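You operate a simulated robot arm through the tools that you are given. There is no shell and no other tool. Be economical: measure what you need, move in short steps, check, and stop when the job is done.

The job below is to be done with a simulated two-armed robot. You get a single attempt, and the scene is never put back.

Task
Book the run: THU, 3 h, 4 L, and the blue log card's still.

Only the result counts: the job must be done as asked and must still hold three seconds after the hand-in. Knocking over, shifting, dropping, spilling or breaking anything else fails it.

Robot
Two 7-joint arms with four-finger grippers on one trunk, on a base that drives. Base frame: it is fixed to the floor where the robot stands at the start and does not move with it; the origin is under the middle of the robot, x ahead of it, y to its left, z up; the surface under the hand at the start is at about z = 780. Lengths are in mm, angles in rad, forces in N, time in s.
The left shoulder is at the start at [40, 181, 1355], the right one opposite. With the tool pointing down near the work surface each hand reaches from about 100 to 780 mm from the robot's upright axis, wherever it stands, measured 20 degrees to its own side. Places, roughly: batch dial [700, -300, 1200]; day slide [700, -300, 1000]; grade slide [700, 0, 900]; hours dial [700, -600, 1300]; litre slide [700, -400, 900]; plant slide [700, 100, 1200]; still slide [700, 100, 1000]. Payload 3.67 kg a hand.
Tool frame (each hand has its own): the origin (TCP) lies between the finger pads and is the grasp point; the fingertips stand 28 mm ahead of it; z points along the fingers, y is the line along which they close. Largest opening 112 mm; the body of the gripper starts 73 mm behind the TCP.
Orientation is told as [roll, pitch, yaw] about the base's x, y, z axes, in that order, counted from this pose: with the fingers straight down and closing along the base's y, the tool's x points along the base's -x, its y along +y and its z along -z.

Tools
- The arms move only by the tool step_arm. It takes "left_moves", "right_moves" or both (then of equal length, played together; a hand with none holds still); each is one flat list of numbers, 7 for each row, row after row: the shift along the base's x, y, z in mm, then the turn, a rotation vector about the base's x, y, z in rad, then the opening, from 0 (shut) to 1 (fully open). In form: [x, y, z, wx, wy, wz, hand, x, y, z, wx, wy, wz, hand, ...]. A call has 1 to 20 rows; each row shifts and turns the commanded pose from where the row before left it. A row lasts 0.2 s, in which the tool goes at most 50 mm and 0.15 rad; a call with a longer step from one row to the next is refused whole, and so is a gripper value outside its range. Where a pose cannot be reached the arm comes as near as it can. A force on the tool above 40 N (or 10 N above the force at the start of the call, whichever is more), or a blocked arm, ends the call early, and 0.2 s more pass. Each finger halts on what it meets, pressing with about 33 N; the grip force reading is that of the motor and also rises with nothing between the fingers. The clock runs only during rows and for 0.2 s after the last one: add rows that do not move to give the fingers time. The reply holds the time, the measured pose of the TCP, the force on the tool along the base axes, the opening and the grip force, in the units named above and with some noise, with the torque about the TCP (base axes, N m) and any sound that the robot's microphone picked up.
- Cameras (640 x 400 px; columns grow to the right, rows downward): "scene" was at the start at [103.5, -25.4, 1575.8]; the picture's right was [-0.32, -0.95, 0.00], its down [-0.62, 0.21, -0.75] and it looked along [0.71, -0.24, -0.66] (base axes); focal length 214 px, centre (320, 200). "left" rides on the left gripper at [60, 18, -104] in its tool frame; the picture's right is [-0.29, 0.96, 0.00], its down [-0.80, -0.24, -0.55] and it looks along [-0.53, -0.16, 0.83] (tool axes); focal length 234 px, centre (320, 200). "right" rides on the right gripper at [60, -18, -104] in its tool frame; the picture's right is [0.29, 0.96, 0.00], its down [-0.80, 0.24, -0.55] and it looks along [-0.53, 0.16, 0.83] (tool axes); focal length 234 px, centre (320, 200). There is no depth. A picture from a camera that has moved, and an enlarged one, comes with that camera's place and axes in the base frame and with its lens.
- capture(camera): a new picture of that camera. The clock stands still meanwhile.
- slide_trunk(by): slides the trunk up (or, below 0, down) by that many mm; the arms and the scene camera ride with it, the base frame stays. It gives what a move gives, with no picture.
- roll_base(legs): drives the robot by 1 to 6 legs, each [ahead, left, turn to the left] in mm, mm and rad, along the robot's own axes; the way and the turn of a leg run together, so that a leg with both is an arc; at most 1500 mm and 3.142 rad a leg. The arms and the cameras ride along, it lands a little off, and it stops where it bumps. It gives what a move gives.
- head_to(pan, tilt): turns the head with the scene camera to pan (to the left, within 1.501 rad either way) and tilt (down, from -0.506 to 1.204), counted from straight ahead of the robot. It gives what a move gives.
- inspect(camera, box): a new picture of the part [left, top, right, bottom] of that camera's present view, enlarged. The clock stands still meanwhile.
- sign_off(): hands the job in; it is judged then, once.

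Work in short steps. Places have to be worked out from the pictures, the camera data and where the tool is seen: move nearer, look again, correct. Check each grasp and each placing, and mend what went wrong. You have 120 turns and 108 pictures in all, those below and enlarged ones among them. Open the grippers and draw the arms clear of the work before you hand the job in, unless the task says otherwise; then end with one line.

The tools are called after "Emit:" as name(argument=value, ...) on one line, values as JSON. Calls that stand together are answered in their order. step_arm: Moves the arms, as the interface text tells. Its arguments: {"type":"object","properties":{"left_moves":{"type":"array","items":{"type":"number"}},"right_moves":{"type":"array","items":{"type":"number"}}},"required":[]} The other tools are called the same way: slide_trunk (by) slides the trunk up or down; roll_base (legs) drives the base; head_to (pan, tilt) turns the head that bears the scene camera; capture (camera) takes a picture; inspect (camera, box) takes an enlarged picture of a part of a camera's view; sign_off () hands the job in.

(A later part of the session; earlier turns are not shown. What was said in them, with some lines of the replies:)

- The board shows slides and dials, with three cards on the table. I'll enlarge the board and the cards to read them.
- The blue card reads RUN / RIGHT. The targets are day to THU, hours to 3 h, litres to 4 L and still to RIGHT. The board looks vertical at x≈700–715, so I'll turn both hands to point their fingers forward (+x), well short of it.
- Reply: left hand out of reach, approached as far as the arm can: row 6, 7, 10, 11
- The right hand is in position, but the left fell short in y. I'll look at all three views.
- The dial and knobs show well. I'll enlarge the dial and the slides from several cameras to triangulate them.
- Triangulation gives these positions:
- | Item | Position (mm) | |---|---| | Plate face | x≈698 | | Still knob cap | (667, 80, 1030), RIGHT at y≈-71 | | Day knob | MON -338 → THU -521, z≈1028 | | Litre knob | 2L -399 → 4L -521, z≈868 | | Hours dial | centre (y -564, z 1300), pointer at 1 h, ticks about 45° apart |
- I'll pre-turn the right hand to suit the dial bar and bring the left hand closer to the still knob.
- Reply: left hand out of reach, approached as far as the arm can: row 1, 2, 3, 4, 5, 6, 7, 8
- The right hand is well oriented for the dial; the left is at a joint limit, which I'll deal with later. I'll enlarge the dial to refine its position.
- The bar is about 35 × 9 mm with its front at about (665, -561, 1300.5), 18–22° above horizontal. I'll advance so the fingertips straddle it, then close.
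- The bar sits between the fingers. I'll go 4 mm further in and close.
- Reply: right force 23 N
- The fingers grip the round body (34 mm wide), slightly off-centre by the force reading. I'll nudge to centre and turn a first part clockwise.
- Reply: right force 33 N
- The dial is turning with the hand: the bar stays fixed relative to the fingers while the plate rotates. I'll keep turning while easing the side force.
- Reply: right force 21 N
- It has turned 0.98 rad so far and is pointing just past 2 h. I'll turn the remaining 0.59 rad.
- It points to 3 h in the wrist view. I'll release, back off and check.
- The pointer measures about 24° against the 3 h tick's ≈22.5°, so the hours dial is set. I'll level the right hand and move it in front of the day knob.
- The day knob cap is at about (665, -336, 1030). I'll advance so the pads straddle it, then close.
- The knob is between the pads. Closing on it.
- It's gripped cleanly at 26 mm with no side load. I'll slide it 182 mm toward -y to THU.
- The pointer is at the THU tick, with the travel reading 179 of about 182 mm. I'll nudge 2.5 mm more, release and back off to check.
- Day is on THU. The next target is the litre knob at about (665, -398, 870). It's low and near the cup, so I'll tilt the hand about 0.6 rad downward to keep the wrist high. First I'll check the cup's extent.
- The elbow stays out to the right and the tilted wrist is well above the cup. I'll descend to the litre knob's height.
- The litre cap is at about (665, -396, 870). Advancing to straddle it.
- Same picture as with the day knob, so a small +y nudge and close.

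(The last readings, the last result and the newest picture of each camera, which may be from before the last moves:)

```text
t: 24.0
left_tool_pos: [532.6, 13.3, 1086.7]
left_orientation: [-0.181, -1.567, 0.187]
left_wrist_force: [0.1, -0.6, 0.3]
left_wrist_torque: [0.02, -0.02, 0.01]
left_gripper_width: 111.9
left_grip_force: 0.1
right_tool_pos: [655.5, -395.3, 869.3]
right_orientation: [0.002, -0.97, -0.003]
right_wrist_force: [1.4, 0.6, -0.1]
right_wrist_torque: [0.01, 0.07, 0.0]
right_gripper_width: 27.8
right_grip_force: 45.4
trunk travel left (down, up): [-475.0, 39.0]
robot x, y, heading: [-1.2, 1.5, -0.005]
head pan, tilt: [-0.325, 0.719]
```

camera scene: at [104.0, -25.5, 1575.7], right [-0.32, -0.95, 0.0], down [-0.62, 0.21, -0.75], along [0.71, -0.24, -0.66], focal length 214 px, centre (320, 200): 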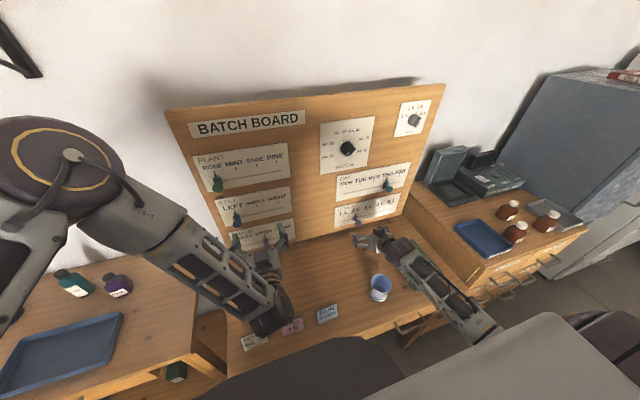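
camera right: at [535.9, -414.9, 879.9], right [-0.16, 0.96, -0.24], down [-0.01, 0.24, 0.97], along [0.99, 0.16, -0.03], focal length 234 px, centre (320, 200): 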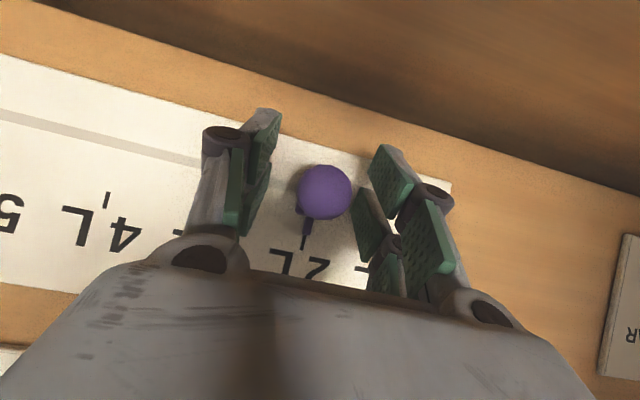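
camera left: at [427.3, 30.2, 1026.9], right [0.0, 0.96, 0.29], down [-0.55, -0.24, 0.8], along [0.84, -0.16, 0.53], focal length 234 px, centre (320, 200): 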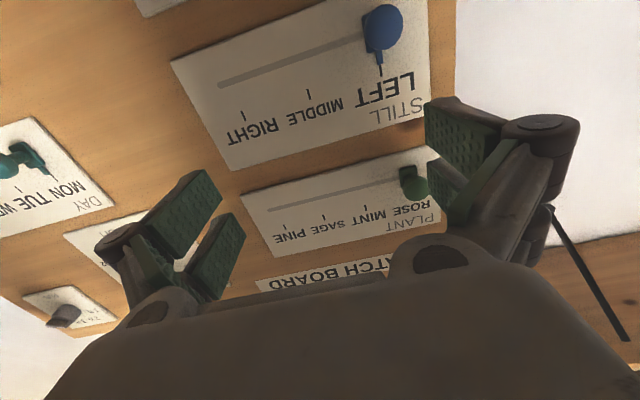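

Gripped at 28 mm. Sliding 121.7 mm toward 4 L.

Emit:
step_arm(right_moves=[0, -15.2, 0, 0, 0, 0, 0, 0, -15.2, 0, 0, 0, 0, 0, 0, -15.2, 0, 0, 0, 0, 0, 0, -15.2, 0, 0, 0, 0, 0, 0, -15.2, 0, 0, 0, 0, 0, 0, -15.2, 0, 0, 0, 0, 0, 0, -15.2, 0, 0, 0, 0, 0, 0, -15.2, 0, 0, 0, 0, 0, 0, 0, 0, 0, 0, 0, 0])

Emit:
capture(camera="right")

Emit:
inspect(camera="scene", box=[328, 155, 424, 235])

```text
t: 26.0
left_tool_pos: [532.7, 12.0, 1086.9]
left_orientation: [-0.139, -1.565, 0.144]
left_wrist_force: [0.4, 0.8, -0.1]
left_wrist_torque: [0.0, -0.01, 0.02]
left_gripper_width: 112.1
left_grip_force: 0.0
right_tool_pos: [655.2, -517.3, 870.5]
right_orientation: [0.002, -0.968, -0.001]
right_wrist_force: [1.3, 0.9, -3.6]
right_wrist_torque: [0.02, 0.08, -0.01]
right_gripper_width: 27.9
right_grip_force: 45.0
trunk travel left (down, up): [-475.0, 39.0]
robot x, y, heading: [0.9, -1.7, -0.001]
head pan, tilt: [-0.325, 0.719]
```

```text
69 pictures are left
camera right: at [535.6, -535.3, 879.9], right [-0.16, 0.96, -0.24], down [-0.01, 0.24, 0.97], along [0.99, 0.16, -0.03], focal length 234 px, centre (320, 200)
```

right: 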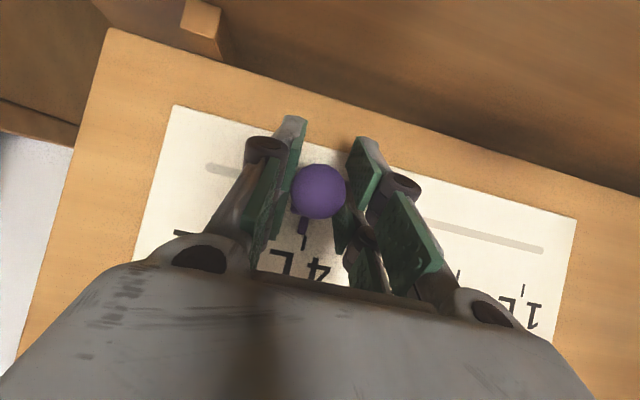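

```text
5.00 times, centred on (376, 195) of scene
camera zoom: at [104.3, -25.4, 1575.7], right [-0.32, -0.95, 0.0], down [-0.62, 0.21, -0.75], along [0.71, -0.24, -0.66], focal length 1072 px, centre (40, 225)
```

zoom: 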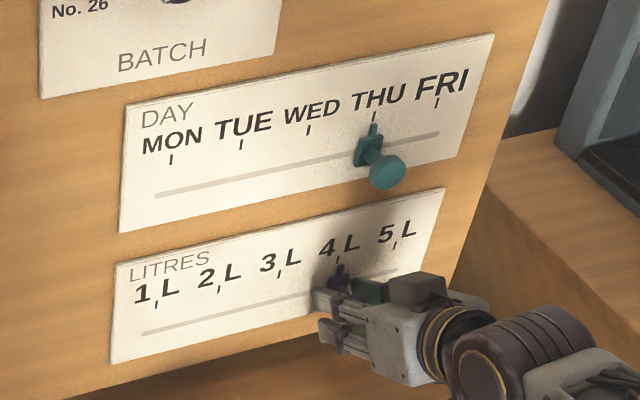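

The pointer lines up with the 4 L tick. I'll open, then retreat straight back.

Emit:
step_arm(right_moves=[0, 0, 0, 0, 0, 0, 0.5, 0, 0, 0, 0, 0, 0, 0.5, -30, 0, 0, 0, 0, 0, 0.6, -30, 0, 5, 0, 0, 0, 0.8, -20, 0, 20, 0, 0, 0, 1, -20, 0, 30, 0, 0, 0, 1, 0, 0, 40, 0, 0, 0, 1])

Emit:
inspect(camera="right", box=[160, 0, 448, 180])

Emit:
inspect(camera="scene", box=[328, 155, 424, 235])

```text
t: 27.6
left_tool_pos: [532.1, 11.8, 1087.2]
left_orientation: [-0.245, -1.566, 0.246]
left_wrist_force: [0.1, 0.2, -0.2]
left_wrist_torque: [0.02, 0.01, 0.04]
left_gripper_width: 112.0
left_grip_force: 0.1
right_tool_pos: [554.4, -516.4, 966.3]
right_orientation: [0.002, -0.97, -0.001]
right_wrist_force: [0.0, 0.4, -0.3]
right_wrist_torque: [0.0, -0.03, 0.01]
right_gripper_width: 112.0
right_grip_force: 0.0
trunk travel left (down, up): [-475.0, 39.0]
robot x, y, heading: [4.3, -0.3, 0.0]
head pan, tilt: [-0.325, 0.719]
```

```text
2.22 times, centred on (304, 90) of right
camera zoom: at [433.9, -535.6, 975.7], right [-0.16, 0.96, -0.24], down [-0.01, 0.24, 0.97], along [0.99, 0.16, -0.03], focal length 520 px, centre (356, 444)
```

zoom: 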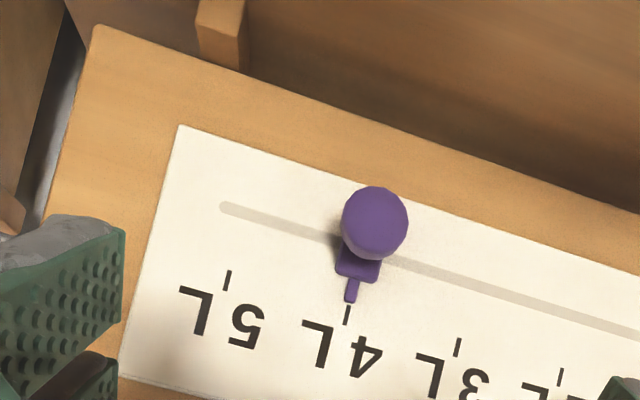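

```text
5.00 times, centred on (376, 195) of scene
camera zoom: at [103.4, -24.9, 1575.8], right [-0.32, -0.95, 0.0], down [-0.62, 0.21, -0.75], along [0.71, -0.24, -0.66], focal length 1072 px, centre (40, 225)
```

zoom: 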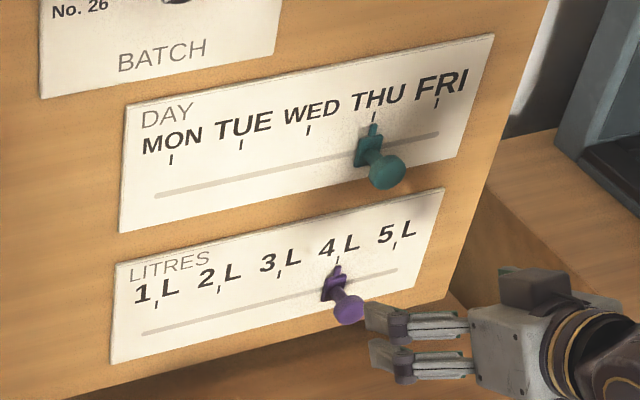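

Litres is on 4 L. For the still slide I'll tilt the left hand down about 0.6 rad too, which should free its joints, and move in front of the blue knob.

Emit:
step_arm(left_moves=[0, 0, 0, 0, 0.1, 0, 1, 0, 0, 0, 0, 0.1, 0, 1, 7, 11, -9, 0, 0.1, 0, 1, 7, 11, -9, 0, 0.1, 0, 1, 7, 11, -9, 0, 0.1, 0, 1, 7, 11, -9, 0, 0.1, 0, 1, 7, 11, -9, 0, 0, 0, 1, 7, 11, -9, 0, 0, 0, 1])

Emit:
capture(camera="left")

Emit:
capture(camera="scene")

```text
t: 29.4
left_tool_pos: [575.3, 80.3, 1032.8]
left_orientation: [-0.001, -0.967, 0.001]
left_wrist_force: [0.0, -0.7, -0.4]
left_wrist_torque: [-0.01, -0.01, 0.01]
left_gripper_width: 112.0
left_grip_force: 0.0
right_tool_pos: [555.1, -516.3, 965.3]
right_orientation: [0.001, -0.97, -0.002]
right_wrist_force: [0.0, 0.0, -0.1]
right_wrist_torque: [0.0, -0.01, -0.01]
right_gripper_width: 111.8
right_grip_force: 0.0
trunk travel left (down, up): [-475.0, 39.0]
robot x, y, heading: [3.7, -1.3, -0.0]
head pan, tilt: [-0.325, 0.719]
```

```text
65 pictures are left
camera left: at [454.4, 98.3, 1042.2], right [0.16, 0.96, 0.24], down [-0.01, -0.24, 0.97], along [0.99, -0.16, -0.03], focal length 234 px, centre (320, 200)
```

left: 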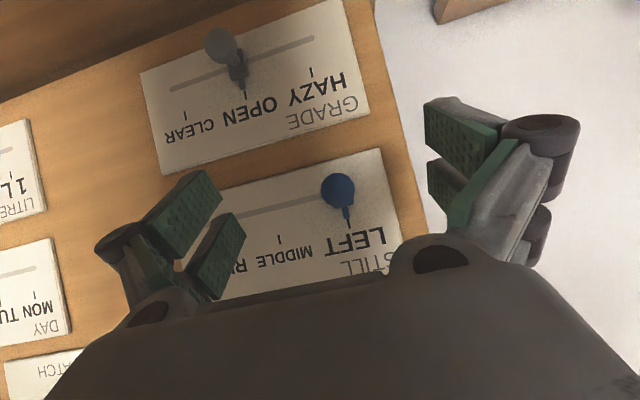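

```text
64 pictures are left
camera scene: at [104.0, -24.6, 1575.7], right [-0.32, -0.95, 0.0], down [-0.62, 0.21, -0.75], along [0.71, -0.24, -0.66], focal length 214 px, centre (320, 200)
```

scene: 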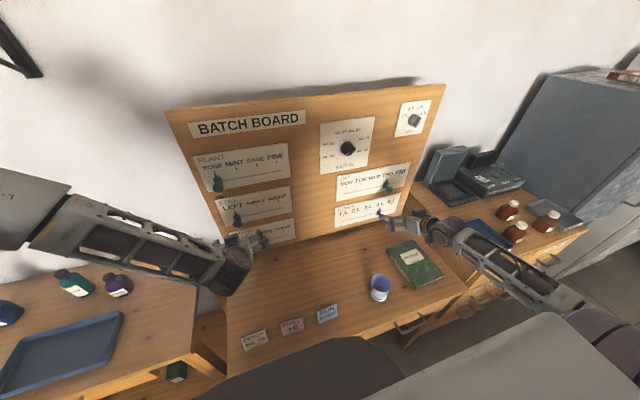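

The left hand reached the pose; the blue cap is at about (665, 81, 1031). Advancing to straddle it.

Emit:
step_arm(left_moves=[24, 0, -0.5, 0, 0, 0, 1, 24, 0, -0.5, 0, 0, 0, 0.8, 24, 0, -0.5, 0, 0, 0, 0.6, 9, 0, 0, 0, 0, 0, 0.5, 0, 0, 0, 0, 0, 0, 0.5])

Emit:
capture(camera="left")

```text
t: 30.6
left_tool_pos: [654.5, 79.1, 1032.3]
left_orientation: [-0.003, -0.97, 0.002]
left_wrist_force: [0.3, -0.1, -0.2]
left_wrist_torque: [-0.03, -0.01, 0.02]
left_gripper_width: 56.0
left_grip_force: 0.1
right_tool_pos: [552.7, -516.8, 966.5]
right_orientation: [0.002, -0.969, -0.003]
right_wrist_force: [-0.6, 0.2, 0.3]
right_wrist_torque: [-0.01, 0.0, 0.02]
right_gripper_width: 112.0
right_grip_force: 0.0
trunk travel left (down, up): [-475.0, 39.0]
robot x, y, heading: [1.0, 0.6, 0.001]
head pan, tilt: [-0.325, 0.719]
```

```text
63 pictures are left
camera left: at [534.2, 96.8, 1040.8], right [0.16, 0.96, 0.24], down [-0.01, -0.24, 0.97], along [0.99, -0.16, -0.03], focal length 234 px, centre (320, 200)
```

left: 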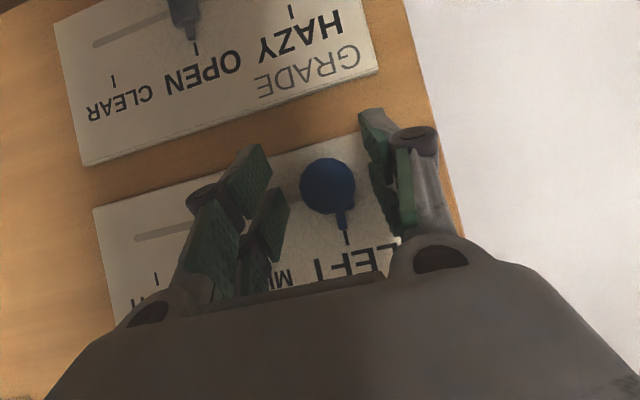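

The knob lies between the pads, so I'll nudge slightly and close.

Emit:
step_arm(left_moves=[1, 1, 0, 0, 0, 0, 0.4, 0, 0, 0, 0, 0, 0, 0.2, 0, 0, 0, 0, 0, 0, 0, 0, 0, 0, 0, 0, 0, 0])

```text
t: 31.6
left_tool_pos: [656.7, 80.2, 1031.6]
left_orientation: [-0.001, -0.97, 0.001]
left_wrist_force: [-0.7, 1.1, -2.2]
left_wrist_torque: [0.03, -0.03, 0.05]
left_gripper_width: 28.0
left_grip_force: 45.6
right_tool_pos: [554.3, -517.4, 964.7]
right_orientation: [0.001, -0.97, -0.003]
right_wrist_force: [0.7, -0.5, 1.2]
right_wrist_torque: [-0.03, 0.04, -0.02]
right_gripper_width: 112.0
right_grip_force: 0.0
trunk travel left (down, up): [-475.0, 39.0]
robot x, y, heading: [0.6, 2.7, -0.002]
head pan, tilt: [-0.325, 0.719]
```

Gripped at 28 mm. Sliding 150.5 mm toward RIGHT.

Emit:
step_arm(left_moves=[0, -15.05, 0, 0, 0, 0, 0, 0, -15.05, 0, 0, 0, 0, 0, 0, -15.05, 0, 0, 0, 0, 0, 0, -15.05, 0, 0, 0, 0, 0, 0, -15.05, 0, 0, 0, 0, 0, 0, -15.05, 0, 0, 0, 0, 0, 0, -15.05, 0, 0, 0, 0, 0, 0, -15.05, 0, 0, 0, 0, 0, 0, -15.05, 0, 0, 0, 0, 0, 0, -15.05, 0, 0, 0, 0, 0, 0, 0, 0, 0, 0, 0, 0])

Emit:
capture(camera="left")

Emit:
inspect(camera="scene", box=[200, 175, 312, 245])

```text
t: 34.0
left_tool_pos: [656.5, -68.5, 1031.1]
left_orientation: [-0.003, -0.97, 0.004]
left_wrist_force: [-0.2, 9.3, 1.8]
left_wrist_torque: [-0.05, -0.06, 0.0]
left_gripper_width: 27.9
left_grip_force: 45.5
right_tool_pos: [554.0, -515.8, 966.7]
right_orientation: [0.0, -0.971, 0.0]
right_wrist_force: [0.1, -0.4, -0.4]
right_wrist_torque: [0.01, -0.03, -0.03]
right_gripper_width: 112.0
right_grip_force: 0.0
trunk travel left (down, up): [-475.0, 39.0]
robot x, y, heading: [-0.8, -1.1, -0.001]
head pan, tilt: [-0.325, 0.719]
```

```text
62 pictures are left
camera left: at [535.7, -50.5, 1040.5], right [0.16, 0.96, 0.24], down [-0.01, -0.24, 0.97], along [0.99, -0.16, -0.03], focal length 234 px, centre (320, 200)
```

left: 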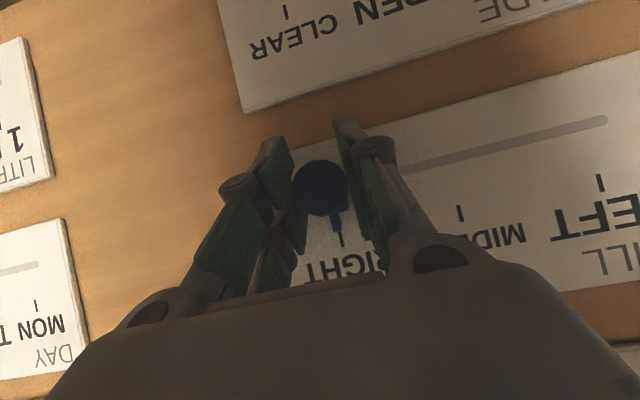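

```text
5.71 times, centred on (256, 210) of scene
camera zoom: at [103.3, -23.4, 1575.8], right [-0.32, -0.95, 0.0], down [-0.62, 0.21, -0.75], along [0.71, -0.24, -0.66], focal length 1226 px, centre (686, 143)
```

zoom: 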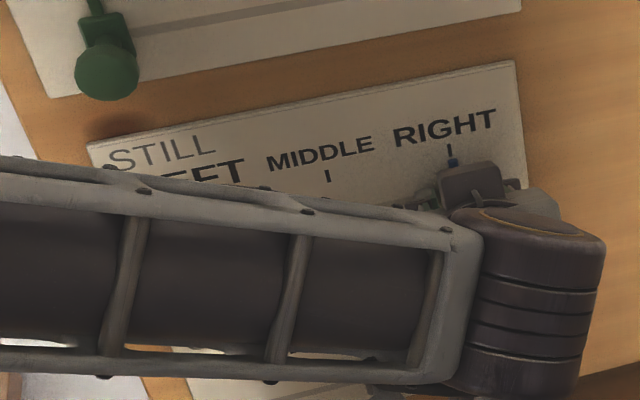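

The pointer is under RIGHT. I'll open, back off along the approach, and verify.

Emit:
step_arm(left_moves=[0, 0, 0, 0, 0, 0, 0.5, 0, 0, 0, 0, 0, 0, 0.5, -30, 0, 0, 0, 0, 0, 0.6, -30, 0, 0, 0, 0, 0, 0.8, -20, 0, 15, 0, 0, 0, 1, -20, 15, 30, 0, 0, 0, 1, -20, 20, 35, 0, 0, 0, 1])

Emit:
capture(camera="left")

Emit:
capture(camera="scene")

Emit:
inspect(camera="left", box=[200, 0, 440, 150])

```text
t: 35.6
left_tool_pos: [535.0, -36.4, 1112.5]
left_orientation: [-0.005, -0.968, 0.001]
left_wrist_force: [-0.3, 0.6, -0.8]
left_wrist_torque: [-0.03, 0.02, 0.0]
left_gripper_width: 112.2
left_grip_force: 0.0
right_tool_pos: [553.3, -517.0, 965.9]
right_orientation: [0.001, -0.972, -0.001]
right_wrist_force: [-0.3, -0.5, 0.0]
right_wrist_torque: [0.0, -0.03, -0.01]
right_gripper_width: 112.3
right_grip_force: 0.1
trunk travel left (down, up): [-475.0, 39.0]
robot x, y, heading: [1.9, -0.3, 0.001]
head pan, tilt: [-0.325, 0.719]
```

```text
60 pictures are left
camera left: at [414.8, -17.8, 1121.5], right [0.16, 0.96, 0.24], down [-0.01, -0.24, 0.97], along [0.99, -0.16, -0.03], focal length 234 px, centre (320, 200)
```

left: 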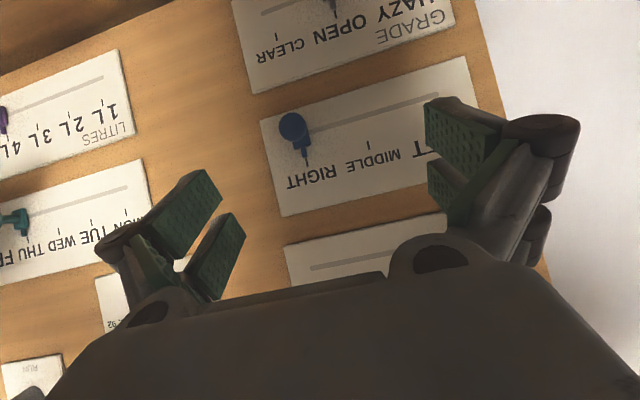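

```text
59 pictures are left
camera scene: at [102.0, -24.0, 1575.9], right [-0.32, -0.95, 0.0], down [-0.62, 0.21, -0.75], along [0.71, -0.24, -0.66], focal length 214 px, centre (320, 200)
```

scene: 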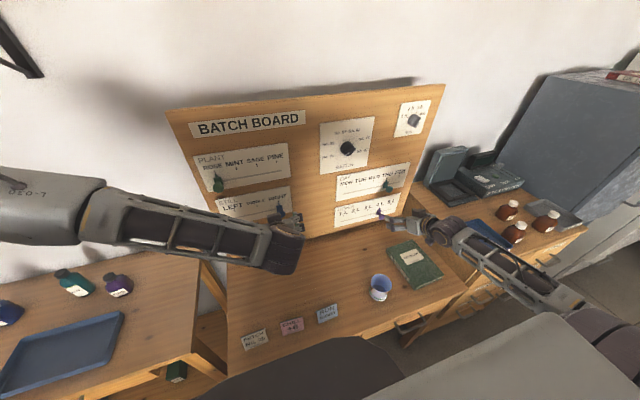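

```text
2.67 times, centred on (320, 75) of left
camera zoom: at [414.8, -17.8, 1121.5], right [0.16, 0.96, 0.24], down [-0.01, -0.24, 0.97], along [0.99, -0.16, -0.03], focal length 624 px, centre (320, 533)
```

zoom: 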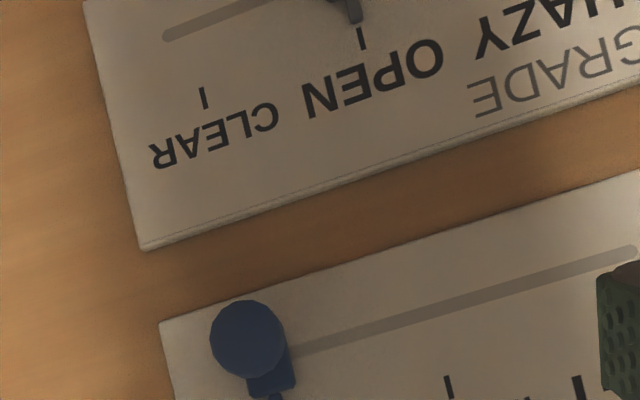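

Still is on RIGHT and grade remains on OPEN. I'll draw both arms further clear and take a final look at the whole board.

Emit:
step_arm(left_moves=[-20, 20, 35, 0, 0, 0, 1, -20, 20, 35, 0, 0, 0, 1, -20, 20, 35, 0, 0, 0, 1, -20, 20, 35, 0, 0, 0, 1, -20, 20, 35, 0, 0, 0, 1], right_moves=[-15, -20, 20, 0, 0, 0, 1, -15, -20, 20, 0, 0, 0, 1, -15, -20, 20, 0, 0, 0, 1, -15, -20, 20, 0, 0, 0, 1, -15, -20, 20, 0, 0, 0, 1])

Emit:
capture(camera="scene")

Emit:
inspect(camera="scene", box=[180, 130, 310, 260])

Emit:
inspect(camera="scene", box=[310, 90, 450, 240])

Emit:
inspect(camera="scene", box=[230, 290, 350, 365])

```text
t: 36.8
left_tool_pos: [438.0, 63.1, 1291.2]
left_orientation: [-0.002, -0.971, 0.003]
left_wrist_force: [-0.3, -0.3, -0.1]
left_wrist_torque: [-0.04, -0.01, 0.0]
left_gripper_width: 112.0
left_grip_force: 0.1
right_tool_pos: [479.2, -616.6, 1068.1]
right_orientation: [0.0, -0.973, 0.004]
right_wrist_force: [-0.3, -0.4, 0.3]
right_wrist_torque: [-0.03, 0.03, -0.02]
right_gripper_width: 111.8
right_grip_force: 0.0
trunk travel left (down, up): [-475.0, 39.0]
robot x, y, heading: [-0.6, 1.9, 0.005]
head pan, tilt: [-0.325, 0.719]
```

```text
57 pictures are left
camera scene: at [101.0, -23.7, 1576.0], right [-0.32, -0.95, 0.0], down [-0.62, 0.21, -0.75], along [0.71, -0.24, -0.66], focal length 214 px, centre (320, 200)
```

scene: 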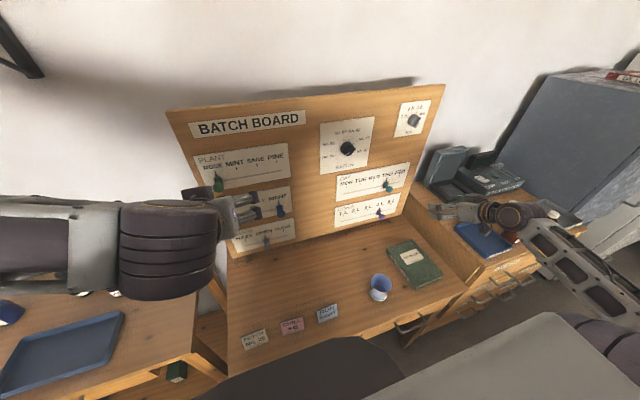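

```text
3.08 times, centred on (245, 195) of scene
camera zoom: at [101.0, -23.7, 1576.0], right [-0.32, -0.95, 0.0], down [-0.62, 0.21, -0.75], along [0.71, -0.24, -0.66], focal length 660 px, centre (551, 215)
```

zoom: 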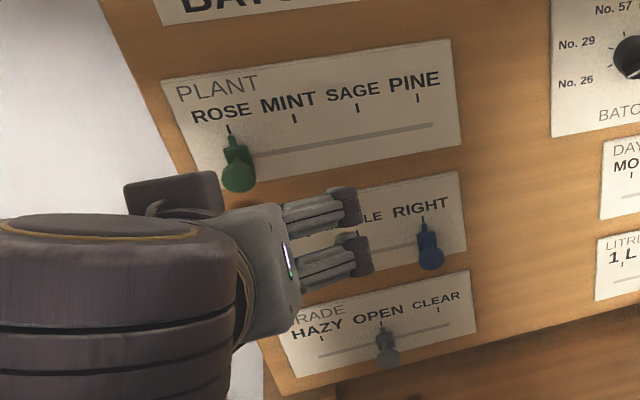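

```text
2.67 times, centred on (380, 165) of scene
camera zoom: at [101.0, -23.7, 1576.0], right [-0.32, -0.95, 0.0], down [-0.62, 0.21, -0.75], along [0.71, -0.24, -0.66], focal length 572 px, centre (160, 293)
```

zoom: 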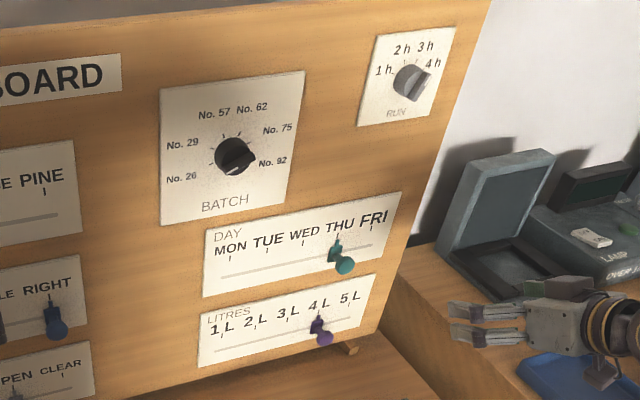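

```text
5.33 times, centred on (290, 328) of scene
camera zoom: at [101.0, -23.7, 1576.0], right [-0.32, -0.95, 0.0], down [-0.62, 0.21, -0.75], along [0.71, -0.24, -0.66], focal length 1144 px, centre (480, -480)
```

zoom: 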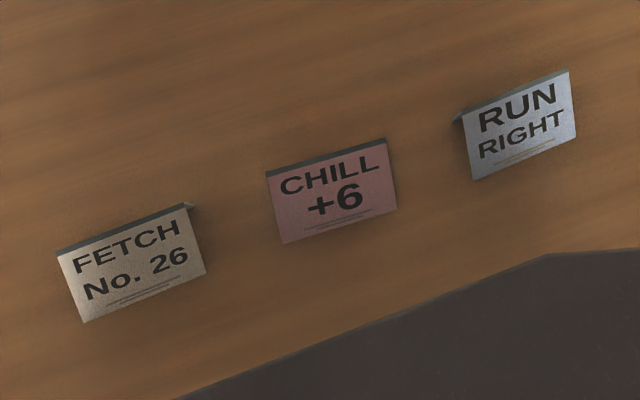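

All four controls are set: THU, 3 h, 4 L and still RIGHT. Plant, grade and batch are unchanged, the cup, book and cards haven't moved, and the grippers are open and clear. Handing in.

Emit:
sign_off()

```text
The job is handed in.
```

The run is booked and handed in: day THU, 3 h, 4 L, and still RIGHT, as the blue card says.
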